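You operate a simulated robot arm through the tools that you are given. There is no shell and no other tool.

You run a simulated robot arm. Do the job below in one go: nothing can be reset, and whatever is moved stays where it is left.

## Task
Connect the gas hose, test it and tighten the wing nut that froths.
Fine: brass hose end from the iron stub on to the outlet of the gas bottle; yellow bottle valve open to test, shut again before the nut is turned; the red burner lever stays at Off. Where these are worked on the way, their far stop is far enough and under half their travel is too little: yellow bottle valve.
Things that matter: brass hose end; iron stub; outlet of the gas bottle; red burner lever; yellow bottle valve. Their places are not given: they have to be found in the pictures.

It is judged by the outcome, as a careful person would: the job done as asked, and still so three seconds after it is handed in. It fails if anything else is knocked over, pushed out of place, dropped, spilled or broken.

## Robot
A 6-joint arm with a two-finger parallel gripper, fixed in place. Base frame: the origin is on the floor under the middle of its stand, x ahead of it, y to its left, z up. Units: m, degrees, N and s.
With the tool pointing down near the work surface it reaches from about 0.26 to 0.68 m from the base axis. Its first joint turns from -66.0 to 66.0 degrees. Payload 2.9 kg.
The TCP is the grasp point between the finger pads, 0.03 m short of the fingertips. In the tool frame z runs along the fingers and y along their closing line. The gripper opens to 0.11 m. The fingers are 0.02 m wide and 0.01 m thick; the gripper's body (0.048 by 0.112 m) begins 0.055 m behind the TCP.
Orientation is told as [roll, pitch, yaw] about the base's x, y, z axes, in that order, counted from this pose: with the fingers straight down and closing along the base's y, the tool's x points along the base's -x, its y along +y and its z along -z.

## Interface
- The arm moves only by the tool nudge_tool. Its argument "series" is a list of rows, each an object (a shift or turn left out is 0, a gripper value left out holds the last) with "linear": the shift along the tool's x, y, z in m, a list of three; "rot": the turn, a rotation vector about the tool's x, y, z in degrees, a list of three. In form: [{"linear": [tx, ty, tz], "rot": [wx, wy, wz]}, ...]. A call has 1 to 20 rows; each row is the pose to reach, as a shift and turn from the pose commanded when the call began, along the tool's axes at that moment. "grip" is the opening, from 0 (shut) to 1 (fully open), set as the call begins (left out, the last holds). Each row takes 0.2 s and may step no farther than 0.05 m and 8.6 degrees from the row before; otherwise, or with a gripper value out of range, the whole call is refused. A pose out of reach is approached as far as the arm can. The call stops where the force on the tool passes 40 N (or 10 N more than at its start, if that is more) or the arm is blocked; 0.2 s more then pass. Each finger travels about 0.108 m/s and halts on what it meets, pressing with about 23 N; the grip force reading is that of the motor and also rises with nothing between the fingers. The clock runs only during rows and for 0.2 s after the last one: add rows that repeat a pose to give the fingers time. The reply holds the time, the measured pose of the TCP, the force on the tool along the base axes, the opening and the grip force, in the units named above and with some noise, with the torque about the TCP (base axes, N m) and any sound that the robot's microphone picked up, and new pictures: "pictures" is both (left out), scene, wrist or none.
- Cameras (640 x 400 px; columns grow to the right, rows downward): "scene" is fixed at [0.0609, 0.4212, 1.3839]; the picture's right is [-0.90, -0.44, 0.00], its down [-0.25, 0.51, -0.82] and it looks along [0.37, -0.74, -0.57] (base axes); focal length 277 px, centre (320, 200). "wrist" rides on the gripper at [0.072, 0.017, -0.103] in the tool frame; the picture's right is [-0.23, 0.97, 0.00], its down [-0.76, -0.18, -0.62] and it looks along [-0.61, -0.14, 0.78] (tool axes); focal length 222 px, centre (320, 200).
- probe_pixels(camera, pixels): there is no depth. For up to 12 entries [column, row, z] of the newest picture of that camera ("zoom" is the newest enlarged one), the place [x, y] in the base frame at which the ray of that pixel passes the height z, good to about 0.003 m. The clock stands still meanwhile.
- inspect(camera, box): a new picture of the part [left, top, right, bottom] of that camera's present view, enlarged. The clock stands still meanwhile.
- close_job(): hands the job in; it is judged then, once.

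Unless the task says otherwise, let go and move clear before handing in.

The tools are called after "Emit:" by a JSON object that holds its "fn" and its "kwargs". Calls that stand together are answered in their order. nudge_tool: Moves the arm, as the interface text tells. Its arguments: {"type":"object","properties":{"series":{"type":"array"},"grip":{"type":"number"},"pictures":{"type":"string","enum":["both","scene","wrist","none"]}},"required":["series"]} The other tools are called the same way: probe_pixels (camera, pixels) gives the place at which the rays of pixels pass given heights; inspect (camera, box) takes an enlarged picture of a part of a camera's view; close_job () hands the job in.

At the start:

```text
time: 0.0
eef_pos: [0.3355, -0.1617, 1.1185]
tcp_rot: [0.0, 0.0, -0.1]
ft_force: [-0.7, 0.4, -0.6]
moment: [0.01, -0.01, 0.0]
grip_width: 0.1098
grasp_force: 0.0
```

scene: 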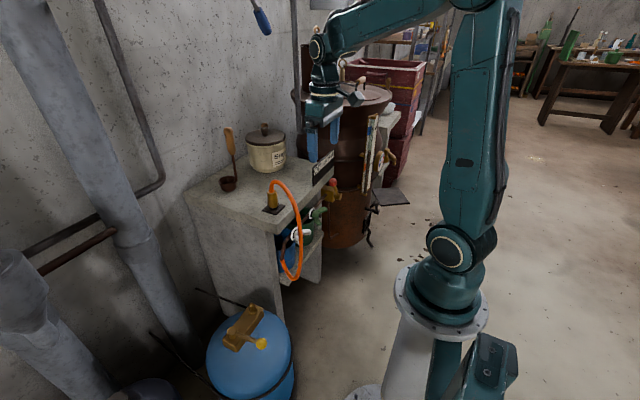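
wrist: 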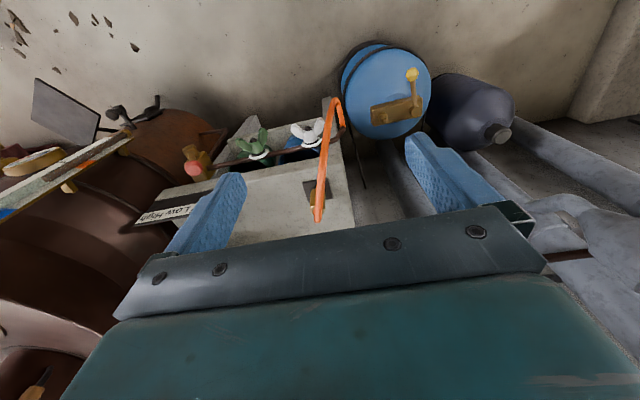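

The scene shows a blue gas bottle with a brass block and yellow knob near (245,330), an orange hose with a brass end near (272,200) on the bench, and wing nuts near (300,235) and (318,212). I'll look closer at these parts before moving.

Emit:
{"fn": "inspect", "kwargs": {"camera": "scene", "box": [190, 110, 390, 235]}}

Emit:
{"fn": "inspect", "kwargs": {"camera": "scene", "box": [180, 275, 340, 400]}}

Emit:
{"fn": "inspect", "kwargs": {"camera": "scene", "box": [240, 170, 360, 290]}}

Emit:
{"fn": "inspect", "kwargs": {"camera": "wrist", "box": [120, 30, 520, 240]}}

```text
3.20 times, centred on (290, 172) of scene
```

zoom: 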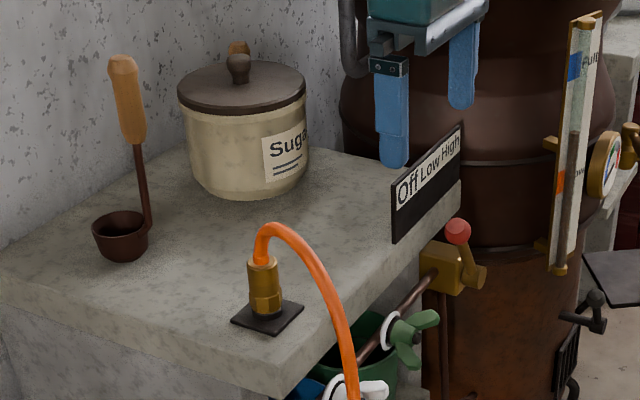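

```text
3.20 times, centred on (260, 338) of scene
```

zoom: 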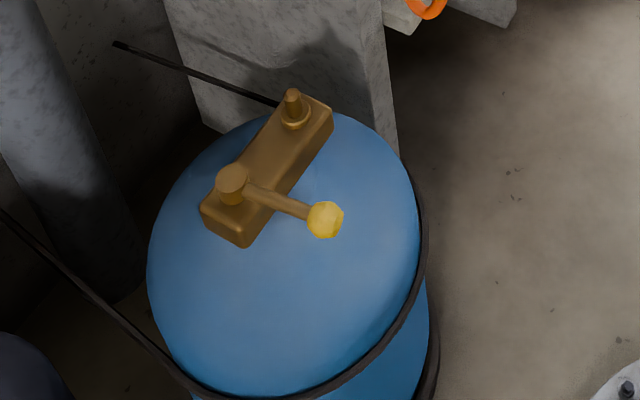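

```text
3.33 times, centred on (300, 230) of scene
```

zoom: 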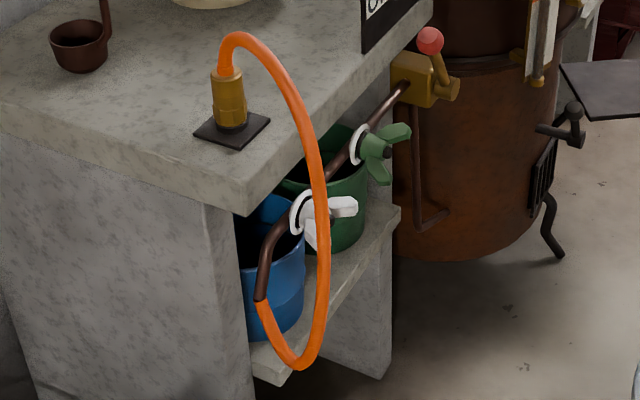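

```text
1.60 times, centred on (320, 135) of wrist
```

zoom: 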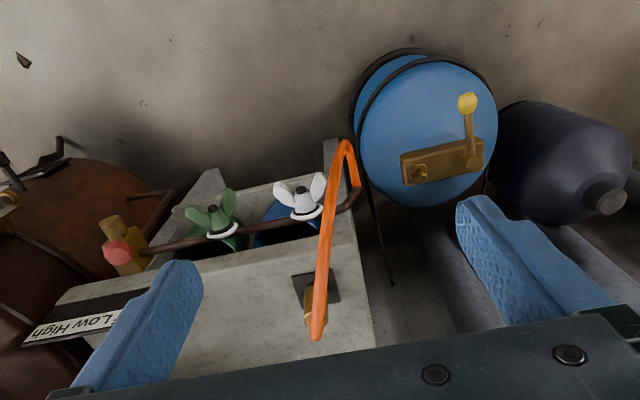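

The brass end sits on a dark plate at scene (274,208), and in the wrist view at (317,211). I'll probe matching pixels from both cameras at several heights to triangulate.

Emit:
{"fn": "probe_pixels", "kwargs": {"camera": "scene", "pixels": [[273.7, 209, 0.7], [273.7, 209, 0.9], [242.2, 379.5, 0.3], [252, 332, 0.3], [252, 332, 0.6], [271.5, 309, 0.3], [271.5, 309, 0.6], [281.5, 343.5, 0.3], [281.5, 343.5, 0.6], [333, 182.5, 0.7], [333, 182.5, 0.9], [301, 235, 0.6]]}}

Emit:
{"fn": "probe_pixels", "kwargs": {"camera": "wrist", "pixels": [[317, 212, 0.7], [317, 212, 0.9], [382, 134, 0.3], [382, 134, 0.6], [412, 74, 0.3], [412, 74, 0.6], [416, 124, 0.3], [416, 124, 0.6], [194, 188, 0.7], [194, 188, 0.9], [309, 149, 0.6], [309, 149, 0.8]]}}

```text
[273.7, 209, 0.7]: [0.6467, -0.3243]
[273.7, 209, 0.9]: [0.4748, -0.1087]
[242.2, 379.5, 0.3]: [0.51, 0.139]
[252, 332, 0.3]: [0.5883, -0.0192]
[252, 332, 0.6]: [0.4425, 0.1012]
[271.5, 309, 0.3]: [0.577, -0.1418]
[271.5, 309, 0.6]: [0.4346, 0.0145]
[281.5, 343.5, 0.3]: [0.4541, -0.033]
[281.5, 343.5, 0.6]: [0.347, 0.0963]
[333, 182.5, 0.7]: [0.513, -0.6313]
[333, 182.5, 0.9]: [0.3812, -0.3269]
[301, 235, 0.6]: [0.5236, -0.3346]
```

```text
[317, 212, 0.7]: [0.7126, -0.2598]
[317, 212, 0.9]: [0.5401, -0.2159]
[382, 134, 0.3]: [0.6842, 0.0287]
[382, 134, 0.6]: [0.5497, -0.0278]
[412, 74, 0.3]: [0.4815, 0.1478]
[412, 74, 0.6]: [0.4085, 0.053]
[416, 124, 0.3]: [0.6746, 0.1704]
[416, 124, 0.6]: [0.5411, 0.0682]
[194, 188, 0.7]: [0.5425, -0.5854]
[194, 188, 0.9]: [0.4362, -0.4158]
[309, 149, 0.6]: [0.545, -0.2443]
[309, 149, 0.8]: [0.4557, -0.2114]
```

The zoom windows were widened, so I correct my pixel conversions (e.g. the plate in the wrist view is at (317,190), the spigot top in the scene at (251.6,304)) and probe again.

Emit:
{"fn": "probe_pixels", "kwargs": {"camera": "scene", "pixels": [[273.7, 208, 0.7], [273.7, 208, 0.9], [251.6, 304.3, 0.3], [251.6, 304.3, 0.6], [232.5, 329.3, 0.3], [232.5, 329.3, 0.6], [261.6, 343.9, 0.3], [261.6, 343.9, 0.6], [333.1, 181.7, 0.8], [298.8, 233, 0.7], [316.5, 214.1, 0.7], [333.1, 181.7, 0.7]]}}

Emit:
{"fn": "probe_pixels", "kwargs": {"camera": "wrist", "pixels": [[317.5, 190, 0.7], [317.5, 190, 0.9], [382.5, 116.3, 0.3], [382.5, 116.3, 0.6], [416.9, 110, 0.3], [416.9, 110, 0.6], [412.5, 73.7, 0.3], [412.5, 73.7, 0.6], [193.1, 168, 0.7], [193.1, 168, 0.8], [308, 130, 0.7], [253, 143, 0.7]]}}

```text
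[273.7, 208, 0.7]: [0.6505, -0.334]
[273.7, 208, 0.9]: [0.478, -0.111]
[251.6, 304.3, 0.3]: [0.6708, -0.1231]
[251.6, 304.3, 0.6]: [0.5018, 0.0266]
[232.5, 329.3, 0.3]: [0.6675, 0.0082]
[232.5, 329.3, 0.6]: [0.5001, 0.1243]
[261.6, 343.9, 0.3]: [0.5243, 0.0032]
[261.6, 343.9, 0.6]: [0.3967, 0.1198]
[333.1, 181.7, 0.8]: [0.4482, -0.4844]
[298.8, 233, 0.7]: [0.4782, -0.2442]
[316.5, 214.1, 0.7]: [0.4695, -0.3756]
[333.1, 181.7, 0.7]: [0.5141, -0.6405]
```

```text
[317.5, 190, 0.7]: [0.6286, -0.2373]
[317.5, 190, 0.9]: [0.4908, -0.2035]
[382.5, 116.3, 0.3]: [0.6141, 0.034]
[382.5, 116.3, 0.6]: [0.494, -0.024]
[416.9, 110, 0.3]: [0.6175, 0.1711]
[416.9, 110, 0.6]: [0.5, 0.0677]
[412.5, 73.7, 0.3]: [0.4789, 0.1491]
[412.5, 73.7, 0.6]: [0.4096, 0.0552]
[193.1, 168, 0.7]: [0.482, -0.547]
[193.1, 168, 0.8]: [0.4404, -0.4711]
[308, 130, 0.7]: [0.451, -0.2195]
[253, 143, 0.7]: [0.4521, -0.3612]
```

Triangulated: hose end/plate ≈ (0.56,-0.22,0.80), outlet spigot ≈ (0.53,-0.01,0.53), valve hub ≈ (0.535,0.094,0.52) with yellow knob ≈ (0.433,0.084,0.51), nuts at x≈0.45, z≈0.73. I'll move a bit forward and down over the bench for a closer wrist view.

Emit:
{"fn": "nudge_tool", "kwargs": {"series": [{"linear": [-0.026, -0.007, 0.02]}, {"linear": [-0.052, -0.015, 0.04]}, {"linear": [-0.078, -0.022, 0.06]}, {"linear": [-0.105, -0.03, 0.08]}, {"linear": [-0.105, -0.03, 0.08]}]}}

```text
time: 1.2
eef_pos: [0.4398, -0.1927, 1.0382]
tcp_rot: [0.1, 0.0, 0.0]
ft_force: [0.2, 0.1, 0.0]
moment: [-0.02, 0.0, 0.03]
grip_width: 0.11
grasp_force: 0.1
```

scene: 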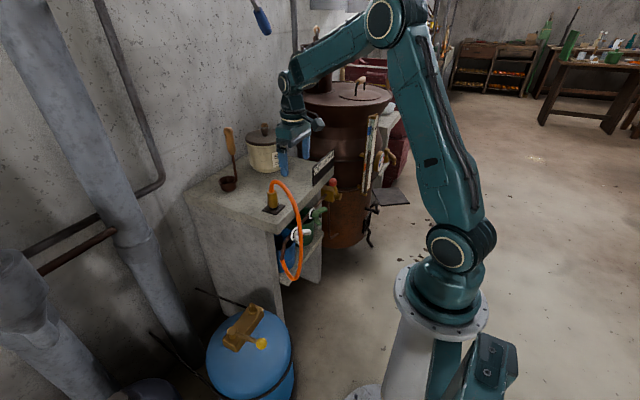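
wrist: 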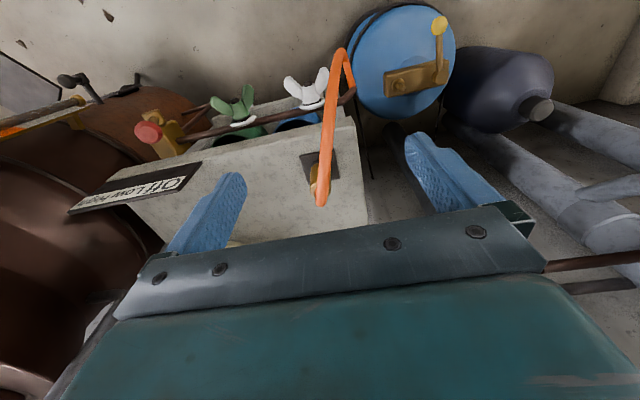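

The wrist view now shows the brass end at (318,180) under the orange hose loop, with plate around (319,165). I'll zoom into it and the nuts.

Emit:
{"fn": "inspect", "kwargs": {"camera": "wrist", "box": [240, 100, 400, 225]}}

Emit:
{"fn": "inspect", "kwargs": {"camera": "wrist", "box": [120, 30, 360, 180]}}

Emit:
{"fn": "inspect", "kwargs": {"camera": "scene", "box": [240, 170, 320, 220]}}

Emit:
{"fn": "inspect", "kwargs": {"camera": "scene", "box": [270, 180, 350, 250]}}

```text
3.20 times, centred on (320, 162) of wrist
```

zoom: 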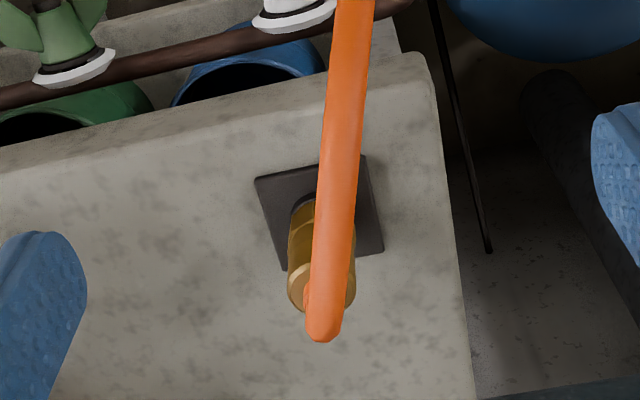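

```text
2.67 times, centred on (240, 105) of wrist
```

zoom: 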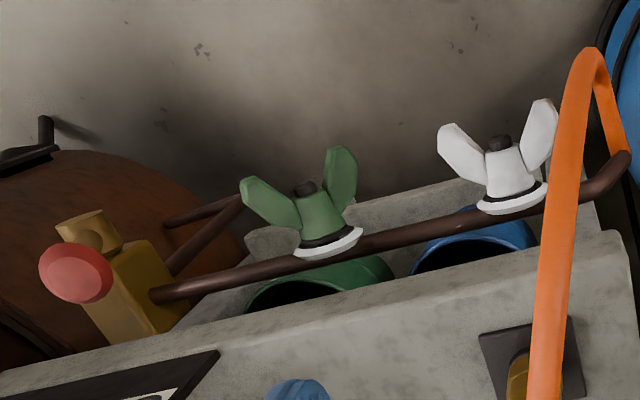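

```text
8.00 times, centred on (280, 195) of scene
```

zoom: 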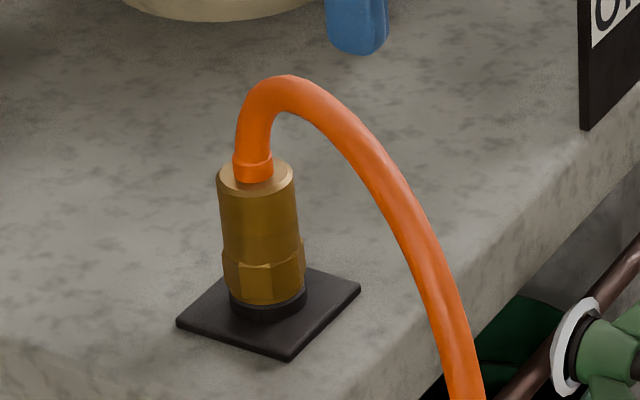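

```text
5.71 times, centred on (310, 215) of scene
```

zoom: 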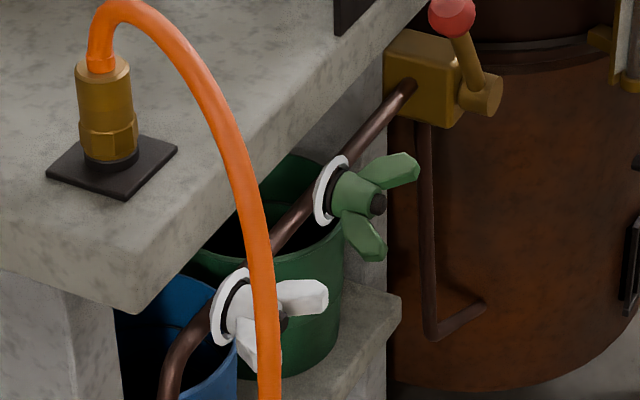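

The hose end is a ~0.034 m brass cylinder about 0.06 tall with the hose looping up to z≈0.92 toward -x, so a straight-down grasp would press on the loop. I'll plan a tilted approach from the +y side; first check bench corner, pot and brass end positions, then turn the tool by 90° yaw in free air.

Emit:
{"fn": "probe_pixels", "kwargs": {"camera": "scene", "pixels": [[275, 225, 0.8], [267, 168, 0.8], [228, 188, 0.8], [280, 234, 0.75], [184, 189, 0.8], [335, 163, 0.8], [272.3, 192, 0.87], [273.5, 207.5, 0.81]]}}

Emit:
{"fn": "probe_pixels", "kwargs": {"camera": "wrist", "pixels": [[349, 118, 0.8], [319, 167, 0.8], [319, 165, 0.8], [319.5, 192, 0.87], [239, 135, 0.8]]}}

Emit:
{"fn": "nudge_tool", "kwargs": {"series": [{"linear": [-0.005, 0.012, -0.001], "rot": [0, 0, -7.5]}, {"linear": [-0.01, 0.024, -0.002], "rot": [0, 0, -15]}, {"linear": [-0.015, 0.036, -0.003], "rot": [0, 0, -22.5]}, {"linear": [-0.02, 0.048, -0.004], "rot": [0, 0, -30]}, {"linear": [-0.025, 0.06, -0.005], "rot": [0, 0, -37.5]}, {"linear": [-0.03, 0.072, -0.006], "rot": [0, 0, -45]}, {"linear": [-0.035, 0.084, -0.007], "rot": [0, 0, -52.5]}, {"linear": [-0.04, 0.096, -0.008], "rot": [0, 0, -60]}, {"linear": [-0.045, 0.108, -0.009], "rot": [0, 0, -67.5]}, {"linear": [-0.05, 0.12, -0.01], "rot": [0, 0, -75]}, {"linear": [-0.055, 0.13, -0.01], "rot": [0, 0, -82.5]}, {"linear": [-0.06, 0.14, -0.01], "rot": [0, 0, -90]}, {"linear": [-0.06, 0.14, -0.01], "rot": [0, 0, -90]}]}}

```text
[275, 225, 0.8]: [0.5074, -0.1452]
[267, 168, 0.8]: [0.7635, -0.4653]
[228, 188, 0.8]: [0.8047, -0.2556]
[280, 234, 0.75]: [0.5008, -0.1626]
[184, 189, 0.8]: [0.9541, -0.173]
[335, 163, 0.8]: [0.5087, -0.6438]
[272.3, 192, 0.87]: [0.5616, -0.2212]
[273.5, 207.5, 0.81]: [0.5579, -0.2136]
```

```text
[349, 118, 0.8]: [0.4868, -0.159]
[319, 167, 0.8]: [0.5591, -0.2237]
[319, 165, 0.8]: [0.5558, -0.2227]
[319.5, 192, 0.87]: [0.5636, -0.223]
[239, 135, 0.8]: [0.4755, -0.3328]
```

```text
time: 4.0
eef_pos: [0.4997, -0.0512, 1.0471]
tcp_rot: [0.0, 0.0, 90.1]
ft_force: [-0.3, 0.1, -0.6]
moment: [0.0, 0.01, -0.01]
grip_width: 0.1099
grasp_force: 0.0
```

scene: 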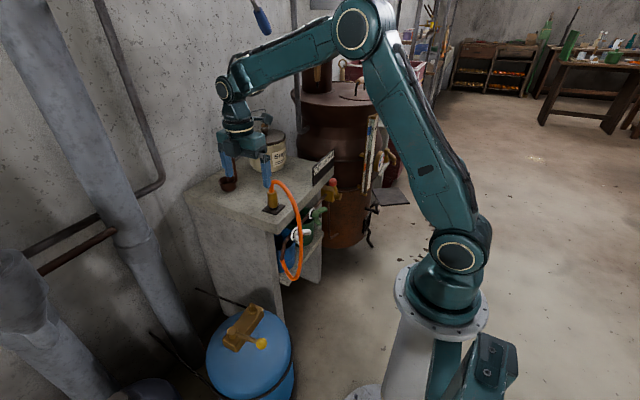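
wrist: 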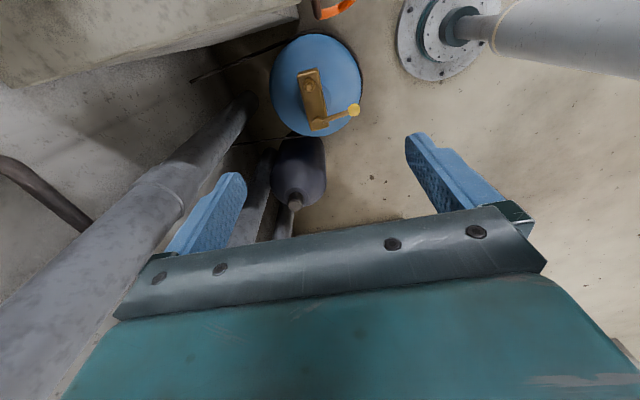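

Yaw of 90° was reached cleanly at (0.50,-0.05,1.05). Now I tilt the tool 50° so that it points toward -y and down, shifting to x≈0.56 in free air.

Emit:
{"fn": "nudge_tool", "kwargs": {"series": [{"linear": [0, -0.01, 0], "rot": [0, 8, 0]}, {"linear": [0, -0.02, 0], "rot": [0, 16, 0]}, {"linear": [0, -0.03, 0], "rot": [0, 24, 0]}, {"linear": [0, -0.04, 0], "rot": [0, 32, 0]}, {"linear": [0, -0.05, 0], "rot": [0, 40, 0]}, {"linear": [0, -0.061, 0], "rot": [0, 48, 0]}, {"linear": [0, -0.061, 0], "rot": [0, 50, 0]}, {"linear": [0, -0.061, 0], "rot": [0, 50, 0]}]}}

```text
time: 5.8
eef_pos: [0.5563, -0.0572, 1.0438]
tcp_rot: [-0.3, 50.0, 90.1]
ft_force: [0.6, -0.4, 1.0]
moment: [-0.02, 0.03, 0.02]
grip_width: 0.1098
grasp_force: 0.1
out of reach, approached as far as the arm can: row 6, 7, 8
```

scene: 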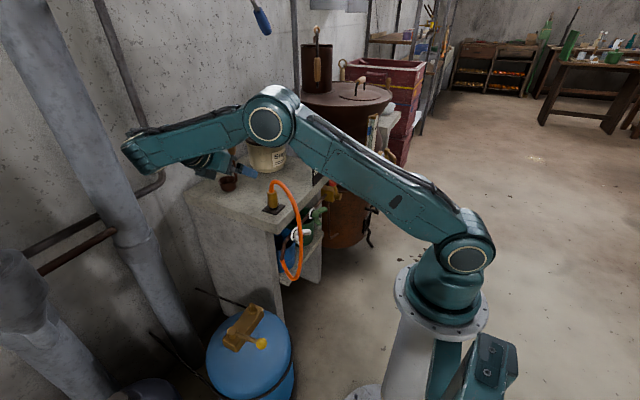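
wrist: 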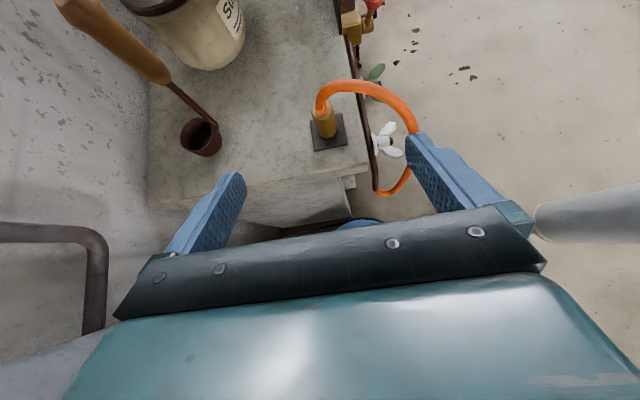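

The arm reached the tilted pose (slightly short at x=0.556), and the wrist view now shows the brass end from above at (325,120) on its plate. I'll zoom there and probe to refine its axis.

Emit:
{"fn": "inspect", "kwargs": {"camera": "wrist", "box": [270, 70, 430, 170]}}

Emit:
{"fn": "probe_pixels", "kwargs": {"camera": "wrist", "pixels": [[329, 132, 0.8], [329, 138, 0.81], [320.5, 109, 0.87], [355, 172, 0.8]]}}

```text
4.00 times, centred on (350, 120) of wrist
```

zoom: 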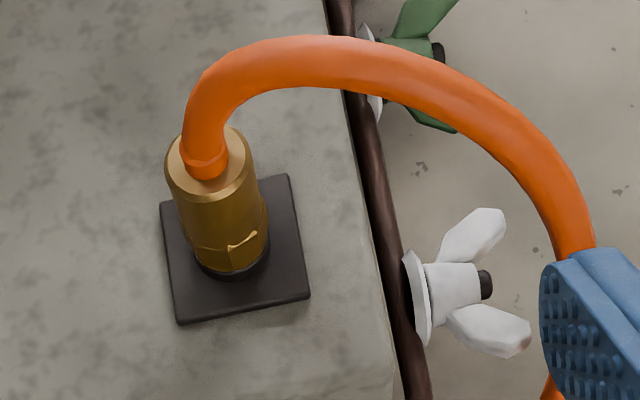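

```text
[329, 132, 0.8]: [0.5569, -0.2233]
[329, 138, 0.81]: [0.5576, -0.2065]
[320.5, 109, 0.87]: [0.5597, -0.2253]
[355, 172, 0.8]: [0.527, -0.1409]
```

Brass axis is at about (0.557,-0.222), top z≈0.87, and the hose loops off to -x, clear of the planned palm. I'll narrow the fingers and move to a pre-grasp 0.1 m back along the tool axis.

Emit:
{"fn": "nudge_tool", "kwargs": {"grip": 0.65, "series": [{"linear": [-0.011, 0, 0.037]}, {"linear": [-0.022, 0, 0.075]}, {"linear": [-0.033, 0, 0.113]}, {"linear": [-0.043, 0, 0.15]}, {"linear": [-0.043, 0, 0.15]}, {"linear": [-0.043, 0, 0.15]}]}}

```text
time: 7.2
eef_pos: [0.552, -0.1414, 0.9147]
tcp_rot: [-0.1, 50.0, 90.1]
ft_force: [0.5, -0.6, 0.5]
moment: [0.02, 0.01, -0.01]
grip_width: 0.0715
grasp_force: 0.1
```

scene: 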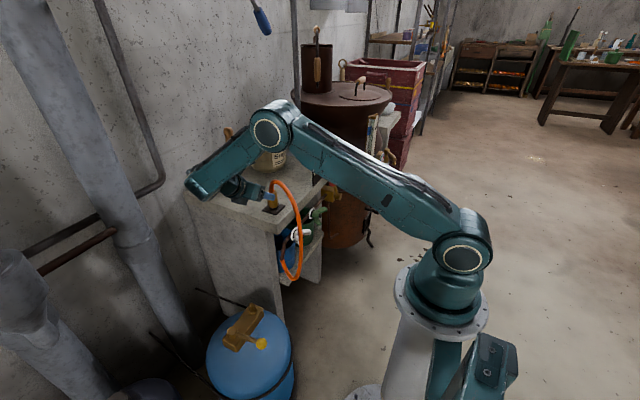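
wrist: 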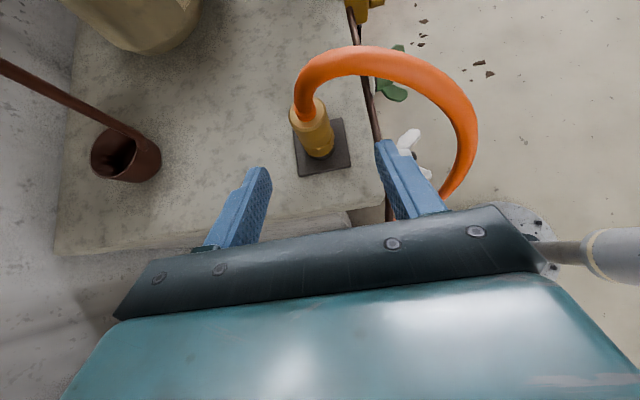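

In reach now at (0.552,-0.141,0.915); the brass end is centred ahead at (310,115–150). I'll refine its position with probes on the plate and the brass top.

Emit:
{"fn": "inspect", "kwargs": {"camera": "wrist", "box": [240, 60, 400, 200]}}

Emit:
{"fn": "probe_pixels", "kwargs": {"camera": "wrist", "pixels": [[323, 147, 0.803], [308, 110, 0.87], [318, 150, 0.81]]}}

Emit:
{"fn": "inspect", "kwargs": {"camera": "scene", "box": [230, 160, 330, 225]}}

```text
2.86 times, centred on (320, 130) of wrist
```

zoom: 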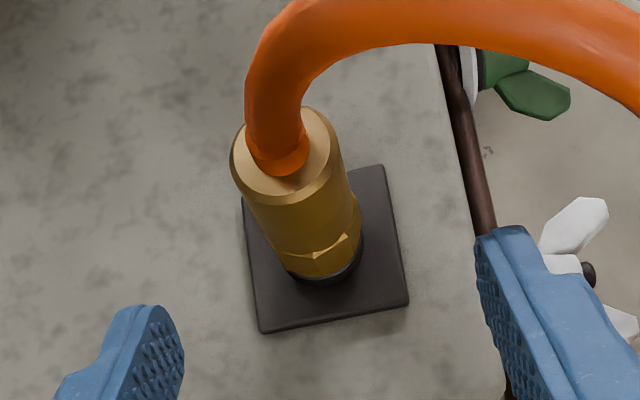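

```text
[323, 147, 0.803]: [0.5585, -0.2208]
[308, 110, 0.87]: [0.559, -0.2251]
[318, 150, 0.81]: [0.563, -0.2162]
```

```text
6.15 times, centred on (280, 192) of scene
```

zoom: 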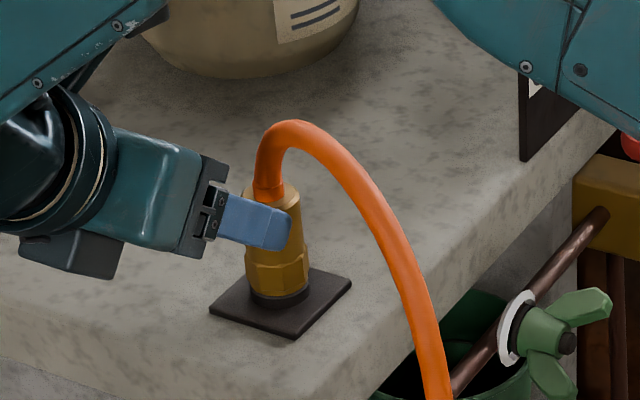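

Brass axis ≈ (0.559,-0.221), top z≈0.87. I'll centre 7 mm in x and advance 0.09 m along the tool axis so the fingers straddle the cylinder.

Emit:
{"fn": "nudge_tool", "kwargs": {"series": [{"linear": [0.0016, -0.007, 0.0]}, {"linear": [0.0016, -0.007, 0.025]}, {"linear": [0.0016, -0.007, 0.05]}, {"linear": [0.0016, -0.007, 0.07]}, {"linear": [0.0016, -0.007, 0.0906]}, {"linear": [0.0016, -0.007, 0.0906]}]}}

```text
time: 8.6
eef_pos: [0.5636, -0.2135, 0.8567]
tcp_rot: [-0.1, 50.0, 89.9]
ft_force: [-0.5, -0.5, -0.4]
moment: [-0.01, -0.02, 0.01]
grip_width: 0.0715
grasp_force: 0.1
```

scene: 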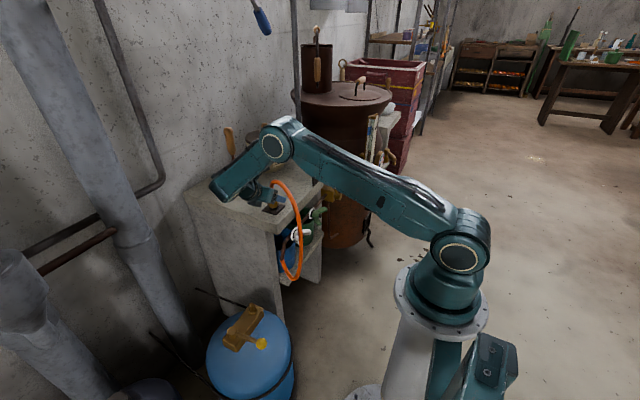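
wrist: 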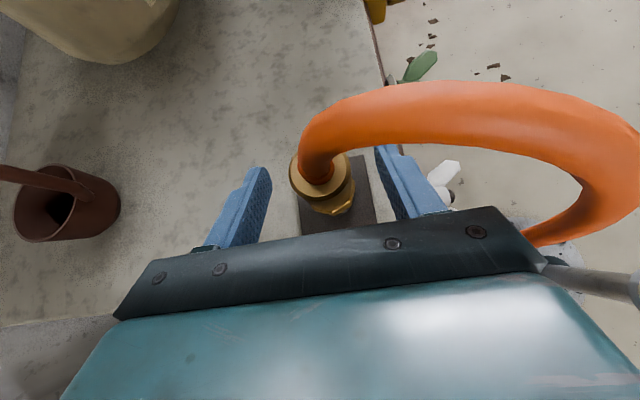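

The fingers straddle the brass end; I'll check the centring once more by probing the brass top at (320,176) before closing.

Emit:
{"fn": "probe_pixels", "kwargs": {"camera": "wrist", "pixels": [[320, 177, 0.87], [290, 177, 0.868], [352, 177, 0.868]]}}

Emit:
{"fn": "inspect", "kwargs": {"camera": "wrist", "box": [240, 120, 400, 240]}}

Emit:
{"fn": "inspect", "kwargs": {"camera": "scene", "box": [230, 160, 330, 225]}}

```text
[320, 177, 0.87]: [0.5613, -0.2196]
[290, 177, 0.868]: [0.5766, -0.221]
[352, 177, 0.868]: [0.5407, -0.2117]
```

```text
3.33 times, centred on (320, 180) of wrist
```

zoom: 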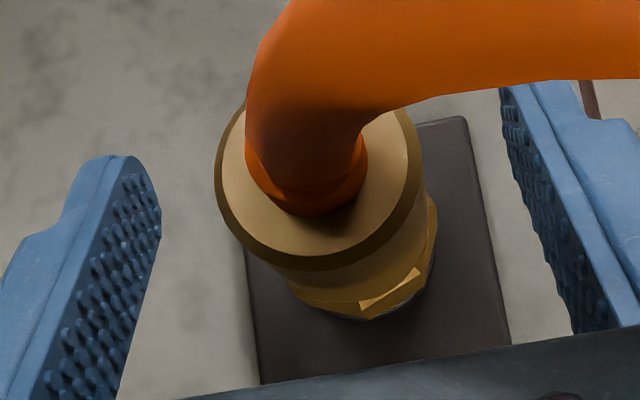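

```text
6.15 times, centred on (280, 192) of scene
```

zoom: 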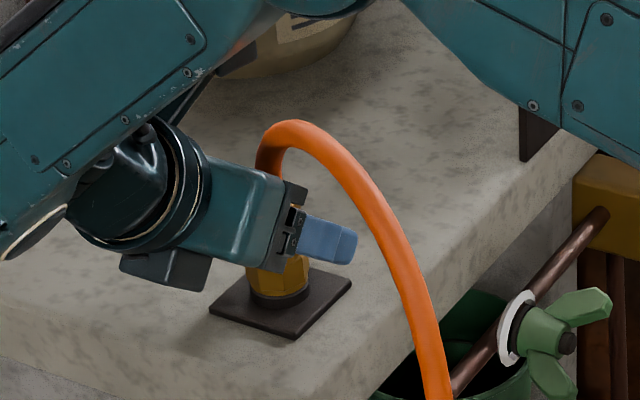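

The brass cylinder sits between the pads near the middle. I'll close the fingers on it.

Emit:
{"fn": "nudge_tool", "kwargs": {"grip": 0.0, "series": [{"linear": [0, 0, 0]}, {"linear": [0, 0, 0]}, {"linear": [0, 0, 0]}, {"linear": [0, 0, 0]}]}}

```text
time: 9.6
eef_pos: [0.5623, -0.2136, 0.8572]
tcp_rot: [0.0, 50.0, 90.0]
ft_force: [-1.1, -0.1, 0.3]
moment: [0.02, 0.04, -0.01]
grip_width: 0.0323
grasp_force: 22.8
```

scene: 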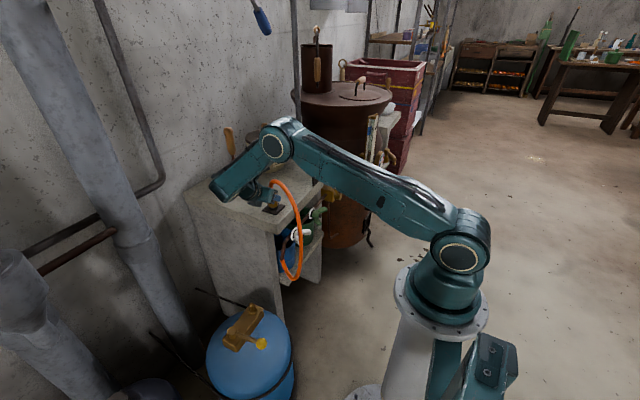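
wrist: 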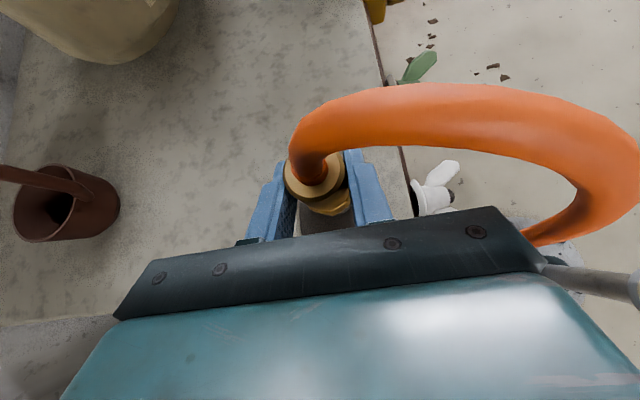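

Gripped at 0.0323 m with 22.8 N. I'll lift straight up in small steps and watch the force.

Emit:
{"fn": "nudge_tool", "kwargs": {"series": [{"linear": [0.00766, 0, -0.00643]}, {"linear": [0.01532, 0, -0.01286]}, {"linear": [0.02298, 0, -0.01929]}, {"linear": [0.02298, 0, -0.01929]}]}}

```text
time: 10.6
eef_pos: [0.5619, -0.2144, 0.8883]
tcp_rot: [0.0, 50.1, 90.0]
ft_force: [-0.6, -0.6, -0.3]
moment: [-0.02, -0.01, 0.01]
grip_width: 0.0321
grasp_force: 23.3
```

scene: 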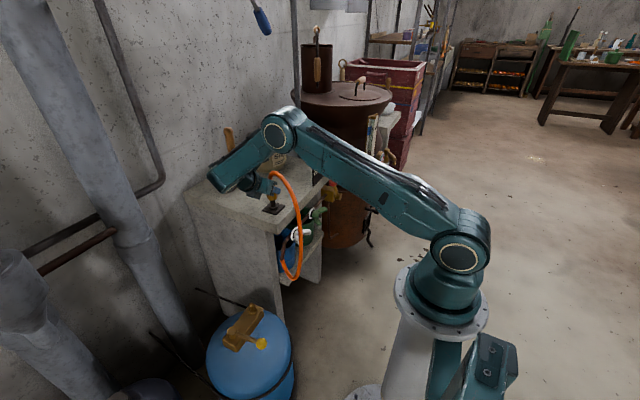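
wrist: 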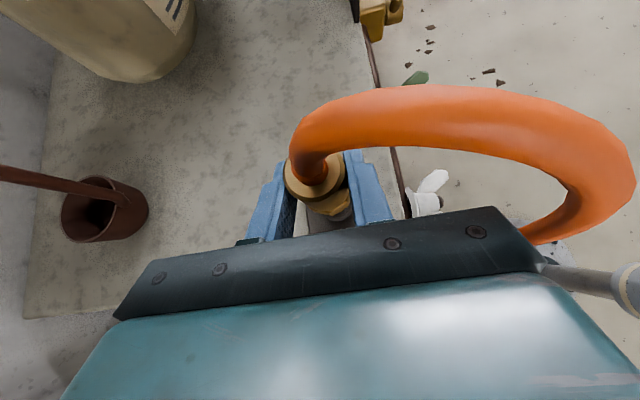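

Emit:
{"fn": "inspect", "kwargs": {"camera": "scene", "box": [230, 160, 330, 225]}}

Emit:
{"fn": "inspect", "kwargs": {"camera": "wrist", "box": [240, 120, 400, 240]}}

```text
6.15 times, centred on (280, 192) of scene
```

zoom: 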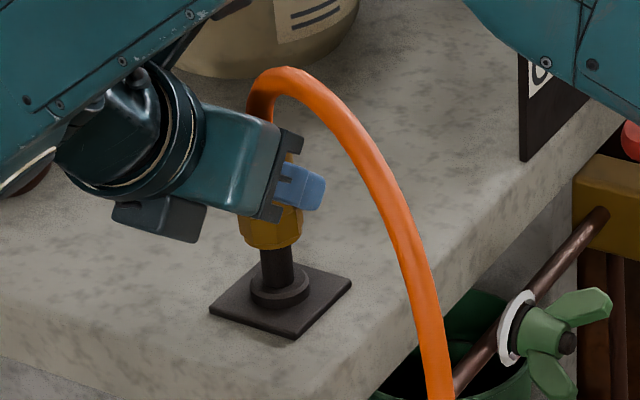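

```text
3.33 times, centred on (320, 180) of wrist
```

zoom: 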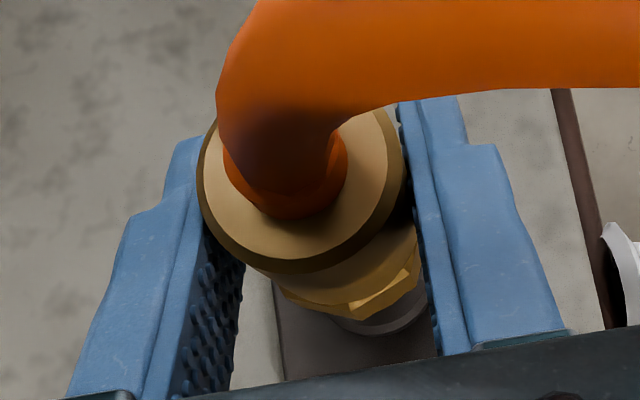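

The brass end is sliding cleanly off the stub (stub pin now visible under it). I'll continue lifting 0.07 m.

Emit:
{"fn": "nudge_tool", "kwargs": {"series": [{"linear": [0.0115, 0, -0.0096]}, {"linear": [0.023, 0, -0.0193]}, {"linear": [0.0345, 0, -0.0289]}, {"linear": [0.046, 0, -0.0386]}, {"linear": [0.0536, 0, -0.045]}, {"linear": [0.0536, 0, -0.045]}]}}

```text
time: 12.0
eef_pos: [0.5598, -0.2155, 0.9589]
tcp_rot: [-0.1, 49.9, 89.9]
ft_force: [-0.1, 0.5, -0.3]
moment: [0.03, -0.02, -0.02]
grip_width: 0.0322
grasp_force: 23.2
```

scene: 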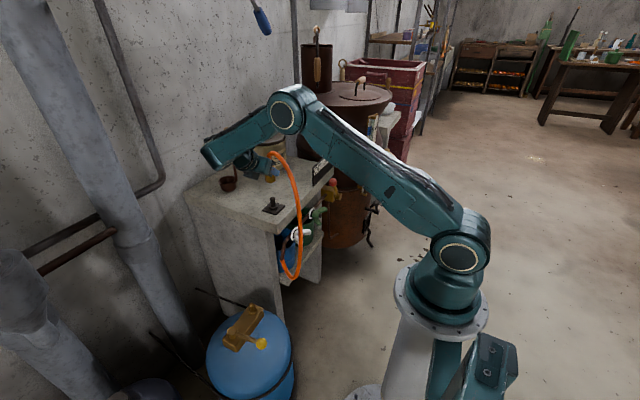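
wrist: 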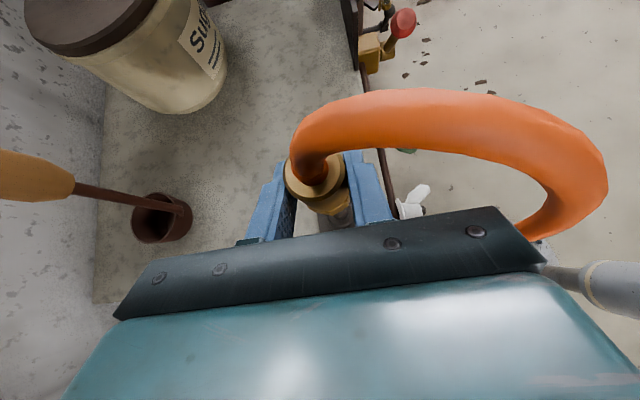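

The end is free of the stub (TCP z=0.959). I'll carry it over toward the bottle, yawing the tool 45° about the vertical so the palm comes from the robot's side, staying high at z≈0.90.

Emit:
{"fn": "nudge_tool", "kwargs": {"series": [{"linear": [-0.0214, 0.0075, -0.014], "rot": [4.31, 0, -3.62]}, {"linear": [-0.0427, 0.015, -0.028], "rot": [8.62, 0, -7.23]}, {"linear": [-0.0641, 0.0225, -0.0419], "rot": [12.93, 0, -10.85]}, {"linear": [-0.0855, 0.03, -0.0559], "rot": [17.24, 0, -14.46]}, {"linear": [-0.1068, 0.0375, -0.0699], "rot": [21.55, 0, -18.08]}, {"linear": [-0.1282, 0.045, -0.0839], "rot": [25.86, 0, -21.7]}, {"linear": [-0.1495, 0.0525, -0.0978], "rot": [30.16, 0, -25.3]}, {"linear": [-0.1709, 0.06, -0.1118], "rot": [34.47, 0, -28.93]}, {"linear": [-0.1709, 0.06, -0.1118], "rot": [34.47, 0, -28.93]}]}}

```text
time: 14.0
eef_pos: [0.4994, -0.0198, 0.8978]
tcp_rot: [0.0, 50.0, 135.1]
ft_force: [-0.1, 0.1, -1.5]
moment: [0.0, -0.02, 0.02]
grip_width: 0.0322
grasp_force: 22.6
```

scene: 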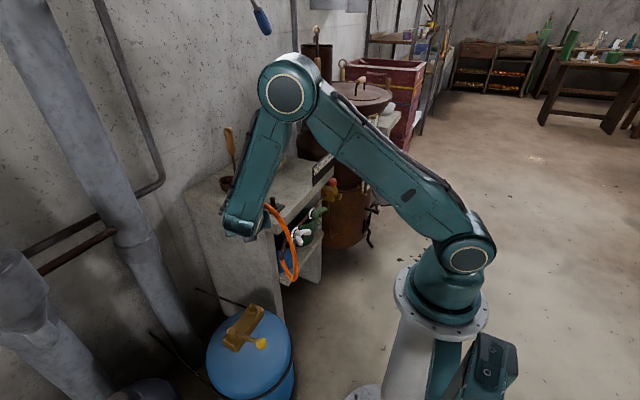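
wrist: 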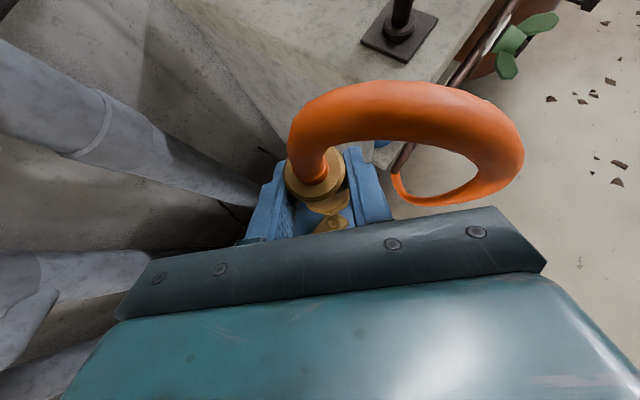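

The end is now over the bottle side; the outlet block peeks out below the brass end at wrist (330,222). I'll zoom both cameras on the outlet to fix its place precisely.

Emit:
{"fn": "inspect", "kwargs": {"camera": "scene", "box": [200, 290, 296, 350]}}

Emit:
{"fn": "inspect", "kwargs": {"camera": "wrist", "box": [270, 150, 390, 240]}}

```text
6.67 times, centred on (248, 320) of scene
```

zoom: 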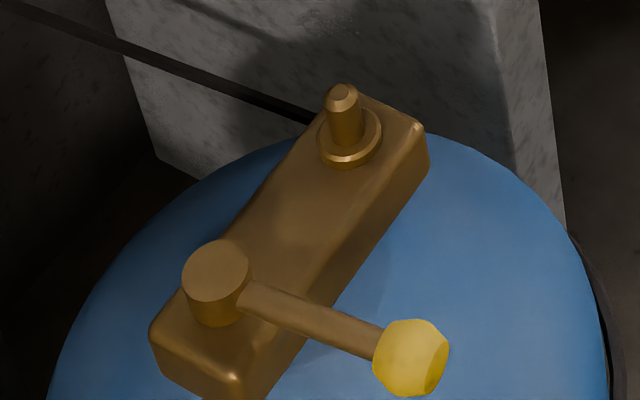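

```text
4.44 times, centred on (330, 195) of wrist
```

zoom: 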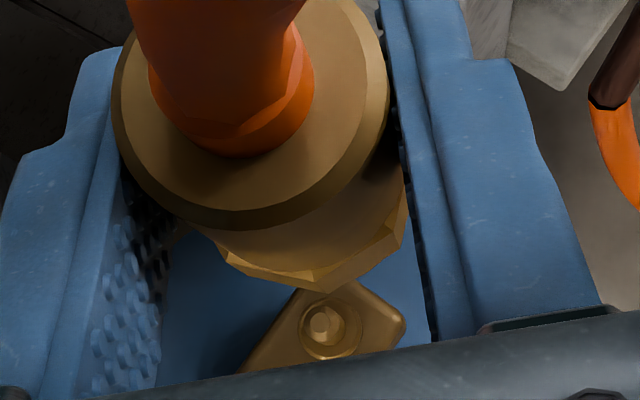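

Spigot top is at scene (251.3,303.8) with collar (252.4,311.5), and in the wrist view at (330,222.5) with collar (332.5,224.3). Probing both rays.

Emit:
{"fn": "probe_pixels", "kwargs": {"camera": "scene", "pixels": [[251.3, 303.8, 0.5], [251.3, 303.8, 0.55], [252.35, 311.5, 0.48], [252.35, 311.5, 0.52], [232.5, 331, 0.5], [232.5, 331, 0.55], [261.5, 343.5, 0.5], [261.5, 343.5, 0.55]]}}

Emit:
{"fn": "probe_pixels", "kwargs": {"camera": "wrist", "pixels": [[330, 222.5, 0.5], [330, 222.5, 0.55], [332.5, 224.3, 0.48], [332.5, 224.3, 0.52]]}}

```text
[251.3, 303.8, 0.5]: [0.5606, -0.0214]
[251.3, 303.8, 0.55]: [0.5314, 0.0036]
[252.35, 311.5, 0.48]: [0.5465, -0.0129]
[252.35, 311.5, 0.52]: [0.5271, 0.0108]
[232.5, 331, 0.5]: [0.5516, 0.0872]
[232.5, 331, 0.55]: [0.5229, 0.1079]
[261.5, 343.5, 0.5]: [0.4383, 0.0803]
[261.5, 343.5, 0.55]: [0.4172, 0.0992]
```

```text
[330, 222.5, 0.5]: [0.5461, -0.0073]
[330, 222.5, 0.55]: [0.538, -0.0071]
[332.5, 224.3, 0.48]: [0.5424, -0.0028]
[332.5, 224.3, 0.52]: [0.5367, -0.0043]
```

Spigot axis ≈ (0.541,-0.006), top z≈0.531, collar ≈0.495. Now I check where the brass axis is relative to the TCP by probing its top rim in the wrist view at z≈0.911.

Emit:
{"fn": "probe_pixels", "kwargs": {"camera": "wrist", "pixels": [[314.5, 166.4, 0.911], [314.5, 168, 0.905], [283.5, 168, 0.911], [346, 168, 0.911], [314.5, 196, 0.911]]}}

Emit:
{"fn": "inspect", "kwargs": {"camera": "wrist", "box": [250, 110, 390, 240]}}

Emit:
{"fn": "inspect", "kwargs": {"camera": "scene", "box": [210, 180, 310, 270]}}

```text
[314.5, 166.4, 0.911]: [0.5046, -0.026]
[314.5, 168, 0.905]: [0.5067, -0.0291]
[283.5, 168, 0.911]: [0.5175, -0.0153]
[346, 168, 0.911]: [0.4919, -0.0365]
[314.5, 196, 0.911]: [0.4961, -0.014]
```

```text
3.08 times, centred on (320, 175) of wrist
```

zoom: 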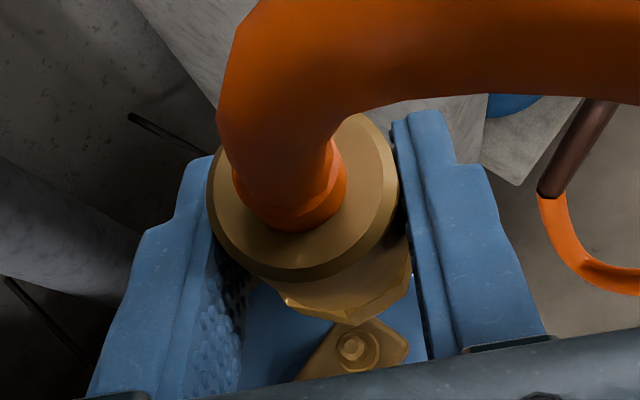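

```text
4.44 times, centred on (260, 225) of scene
```

zoom: 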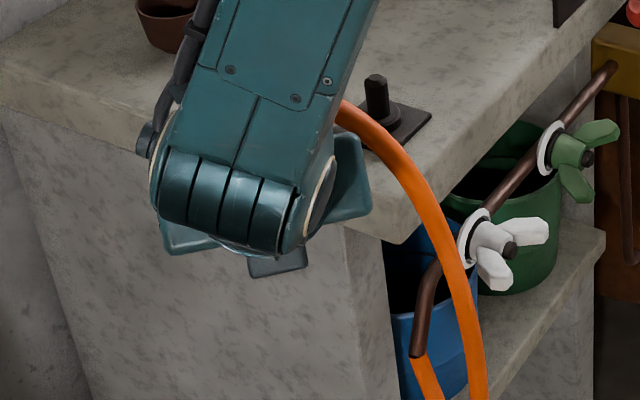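

The brass axis is offset (0.005,-0.006) from the TCP as expected. I'll centre over the spigot axis (TCP to (0.536,0.000)) and then descend to a hover at TCP z≈0.62, brass bottom ≈0.575.

Emit:
{"fn": "nudge_tool", "kwargs": {"series": [{"linear": [0.0038, -0.02, 0.0045]}, {"linear": [0.0076, -0.0395, 0.009]}, {"linear": [-0.0228, -0.0395, 0.0345]}, {"linear": [-0.0532, -0.0395, 0.06]}, {"linear": [-0.0836, -0.0395, 0.0856]}, {"linear": [-0.114, -0.0395, 0.1111]}, {"linear": [-0.1444, -0.0395, 0.1366]}, {"linear": [-0.1748, -0.0395, 0.1621]}, {"linear": [-0.2052, -0.0395, 0.1876]}, {"linear": [-0.2052, -0.0395, 0.1876]}]}}

```text
time: 16.2
eef_pos: [0.5412, -0.0013, 0.621]
tcp_rot: [0.0, 50.0, 134.9]
ft_force: [0.1, 0.3, -0.9]
moment: [0.01, -0.02, -0.03]
grip_width: 0.0323
grasp_force: 23.0
```

scene: 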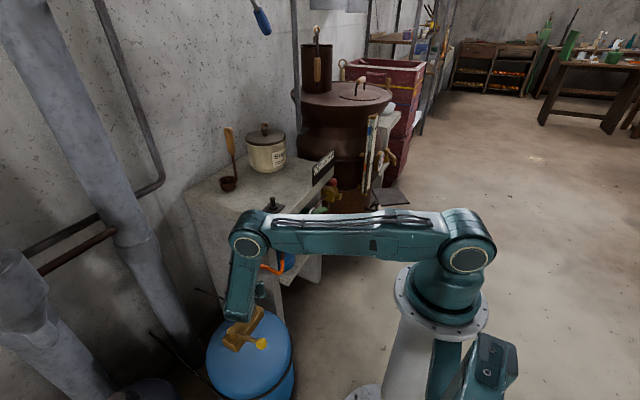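
wrist: 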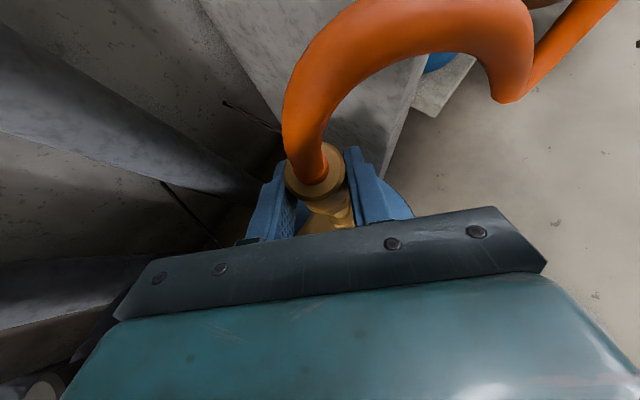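

At hover (0.541,-0.001,0.621); I'll zoom to check how the brass bottom lines up with the spigot.

Emit:
{"fn": "inspect", "kwargs": {"camera": "wrist", "box": [270, 140, 400, 240]}}

Emit:
{"fn": "inspect", "kwargs": {"camera": "scene", "box": [210, 270, 306, 350]}}

Emit:
{"fn": "nudge_tool", "kwargs": {"series": [{"linear": [0, 0, 0]}], "pictures": "none"}}

```text
4.00 times, centred on (335, 190) of wrist
```

zoom: 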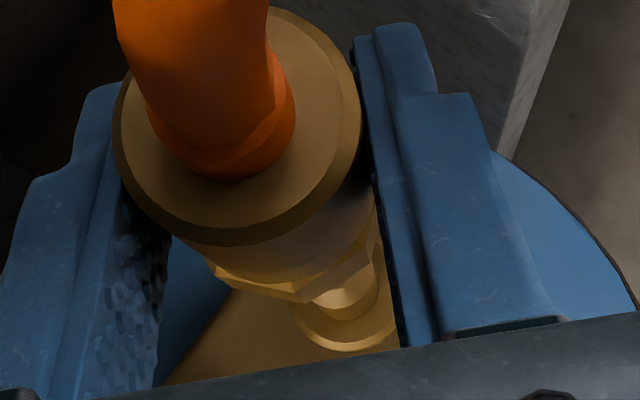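

```text
5.00 times, centred on (258, 310) of scene
```

zoom: 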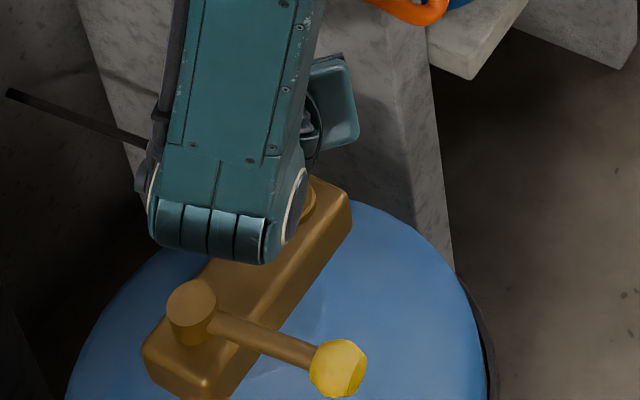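

```text
time: 16.6
eef_pos: [0.54, -0.0, 0.6202]
tcp_rot: [0.0, 50.1, 135.1]
ft_force: [0.2, -0.1, -1.0]
moment: [-0.01, 0.01, -0.01]
grip_width: 0.0321
grasp_force: 23.4
```

The spigot collar shows at about wrist (342,217) just behind the brass bottom. I'll probe both the collar and the brass top to compute the misalignment.

Emit:
{"fn": "probe_pixels", "kwargs": {"camera": "wrist", "pixels": [[342, 217.5, 0.495], [341.5, 213, 0.531], [314.3, 168, 0.633], [314.3, 170, 0.633], [342, 216, 0.5]]}}

Emit:
{"fn": "inspect", "kwargs": {"camera": "wrist", "box": [310, 190, 374, 230]}}

```text
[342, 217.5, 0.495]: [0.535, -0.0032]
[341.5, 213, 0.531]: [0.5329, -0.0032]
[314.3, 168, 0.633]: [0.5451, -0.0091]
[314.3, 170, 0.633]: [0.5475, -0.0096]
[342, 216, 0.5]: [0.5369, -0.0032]
```

```text
10.00 times, centred on (342, 210) of wrist
```

zoom: 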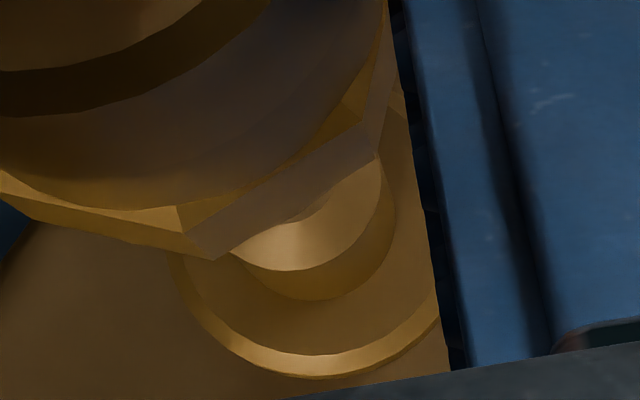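

I'll use finer centre estimates from the 10x zoom: collar centre ≈ (340.5,214.7), spigot top ≈ (338.4,207.2), hex bottom centre ≈ (326,198).

Emit:
{"fn": "probe_pixels", "kwargs": {"camera": "wrist", "pixels": [[340.5, 214.7, 0.495], [338.4, 207.2, 0.531], [326, 198.2, 0.575], [314.3, 169, 0.633]]}}

Emit:
{"fn": "inspect", "kwargs": {"camera": "wrist", "box": [280, 150, 376, 230]}}

```text
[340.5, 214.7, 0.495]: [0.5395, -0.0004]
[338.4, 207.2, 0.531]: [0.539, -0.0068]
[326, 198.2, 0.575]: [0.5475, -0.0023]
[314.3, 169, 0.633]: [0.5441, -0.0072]
```

```text
5.00 times, centred on (328, 190) of wrist
```

zoom: 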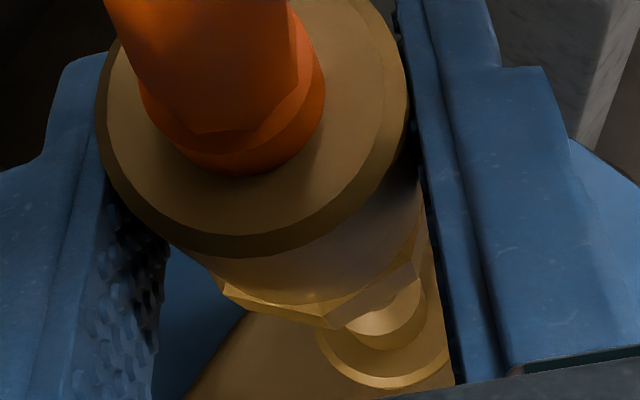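

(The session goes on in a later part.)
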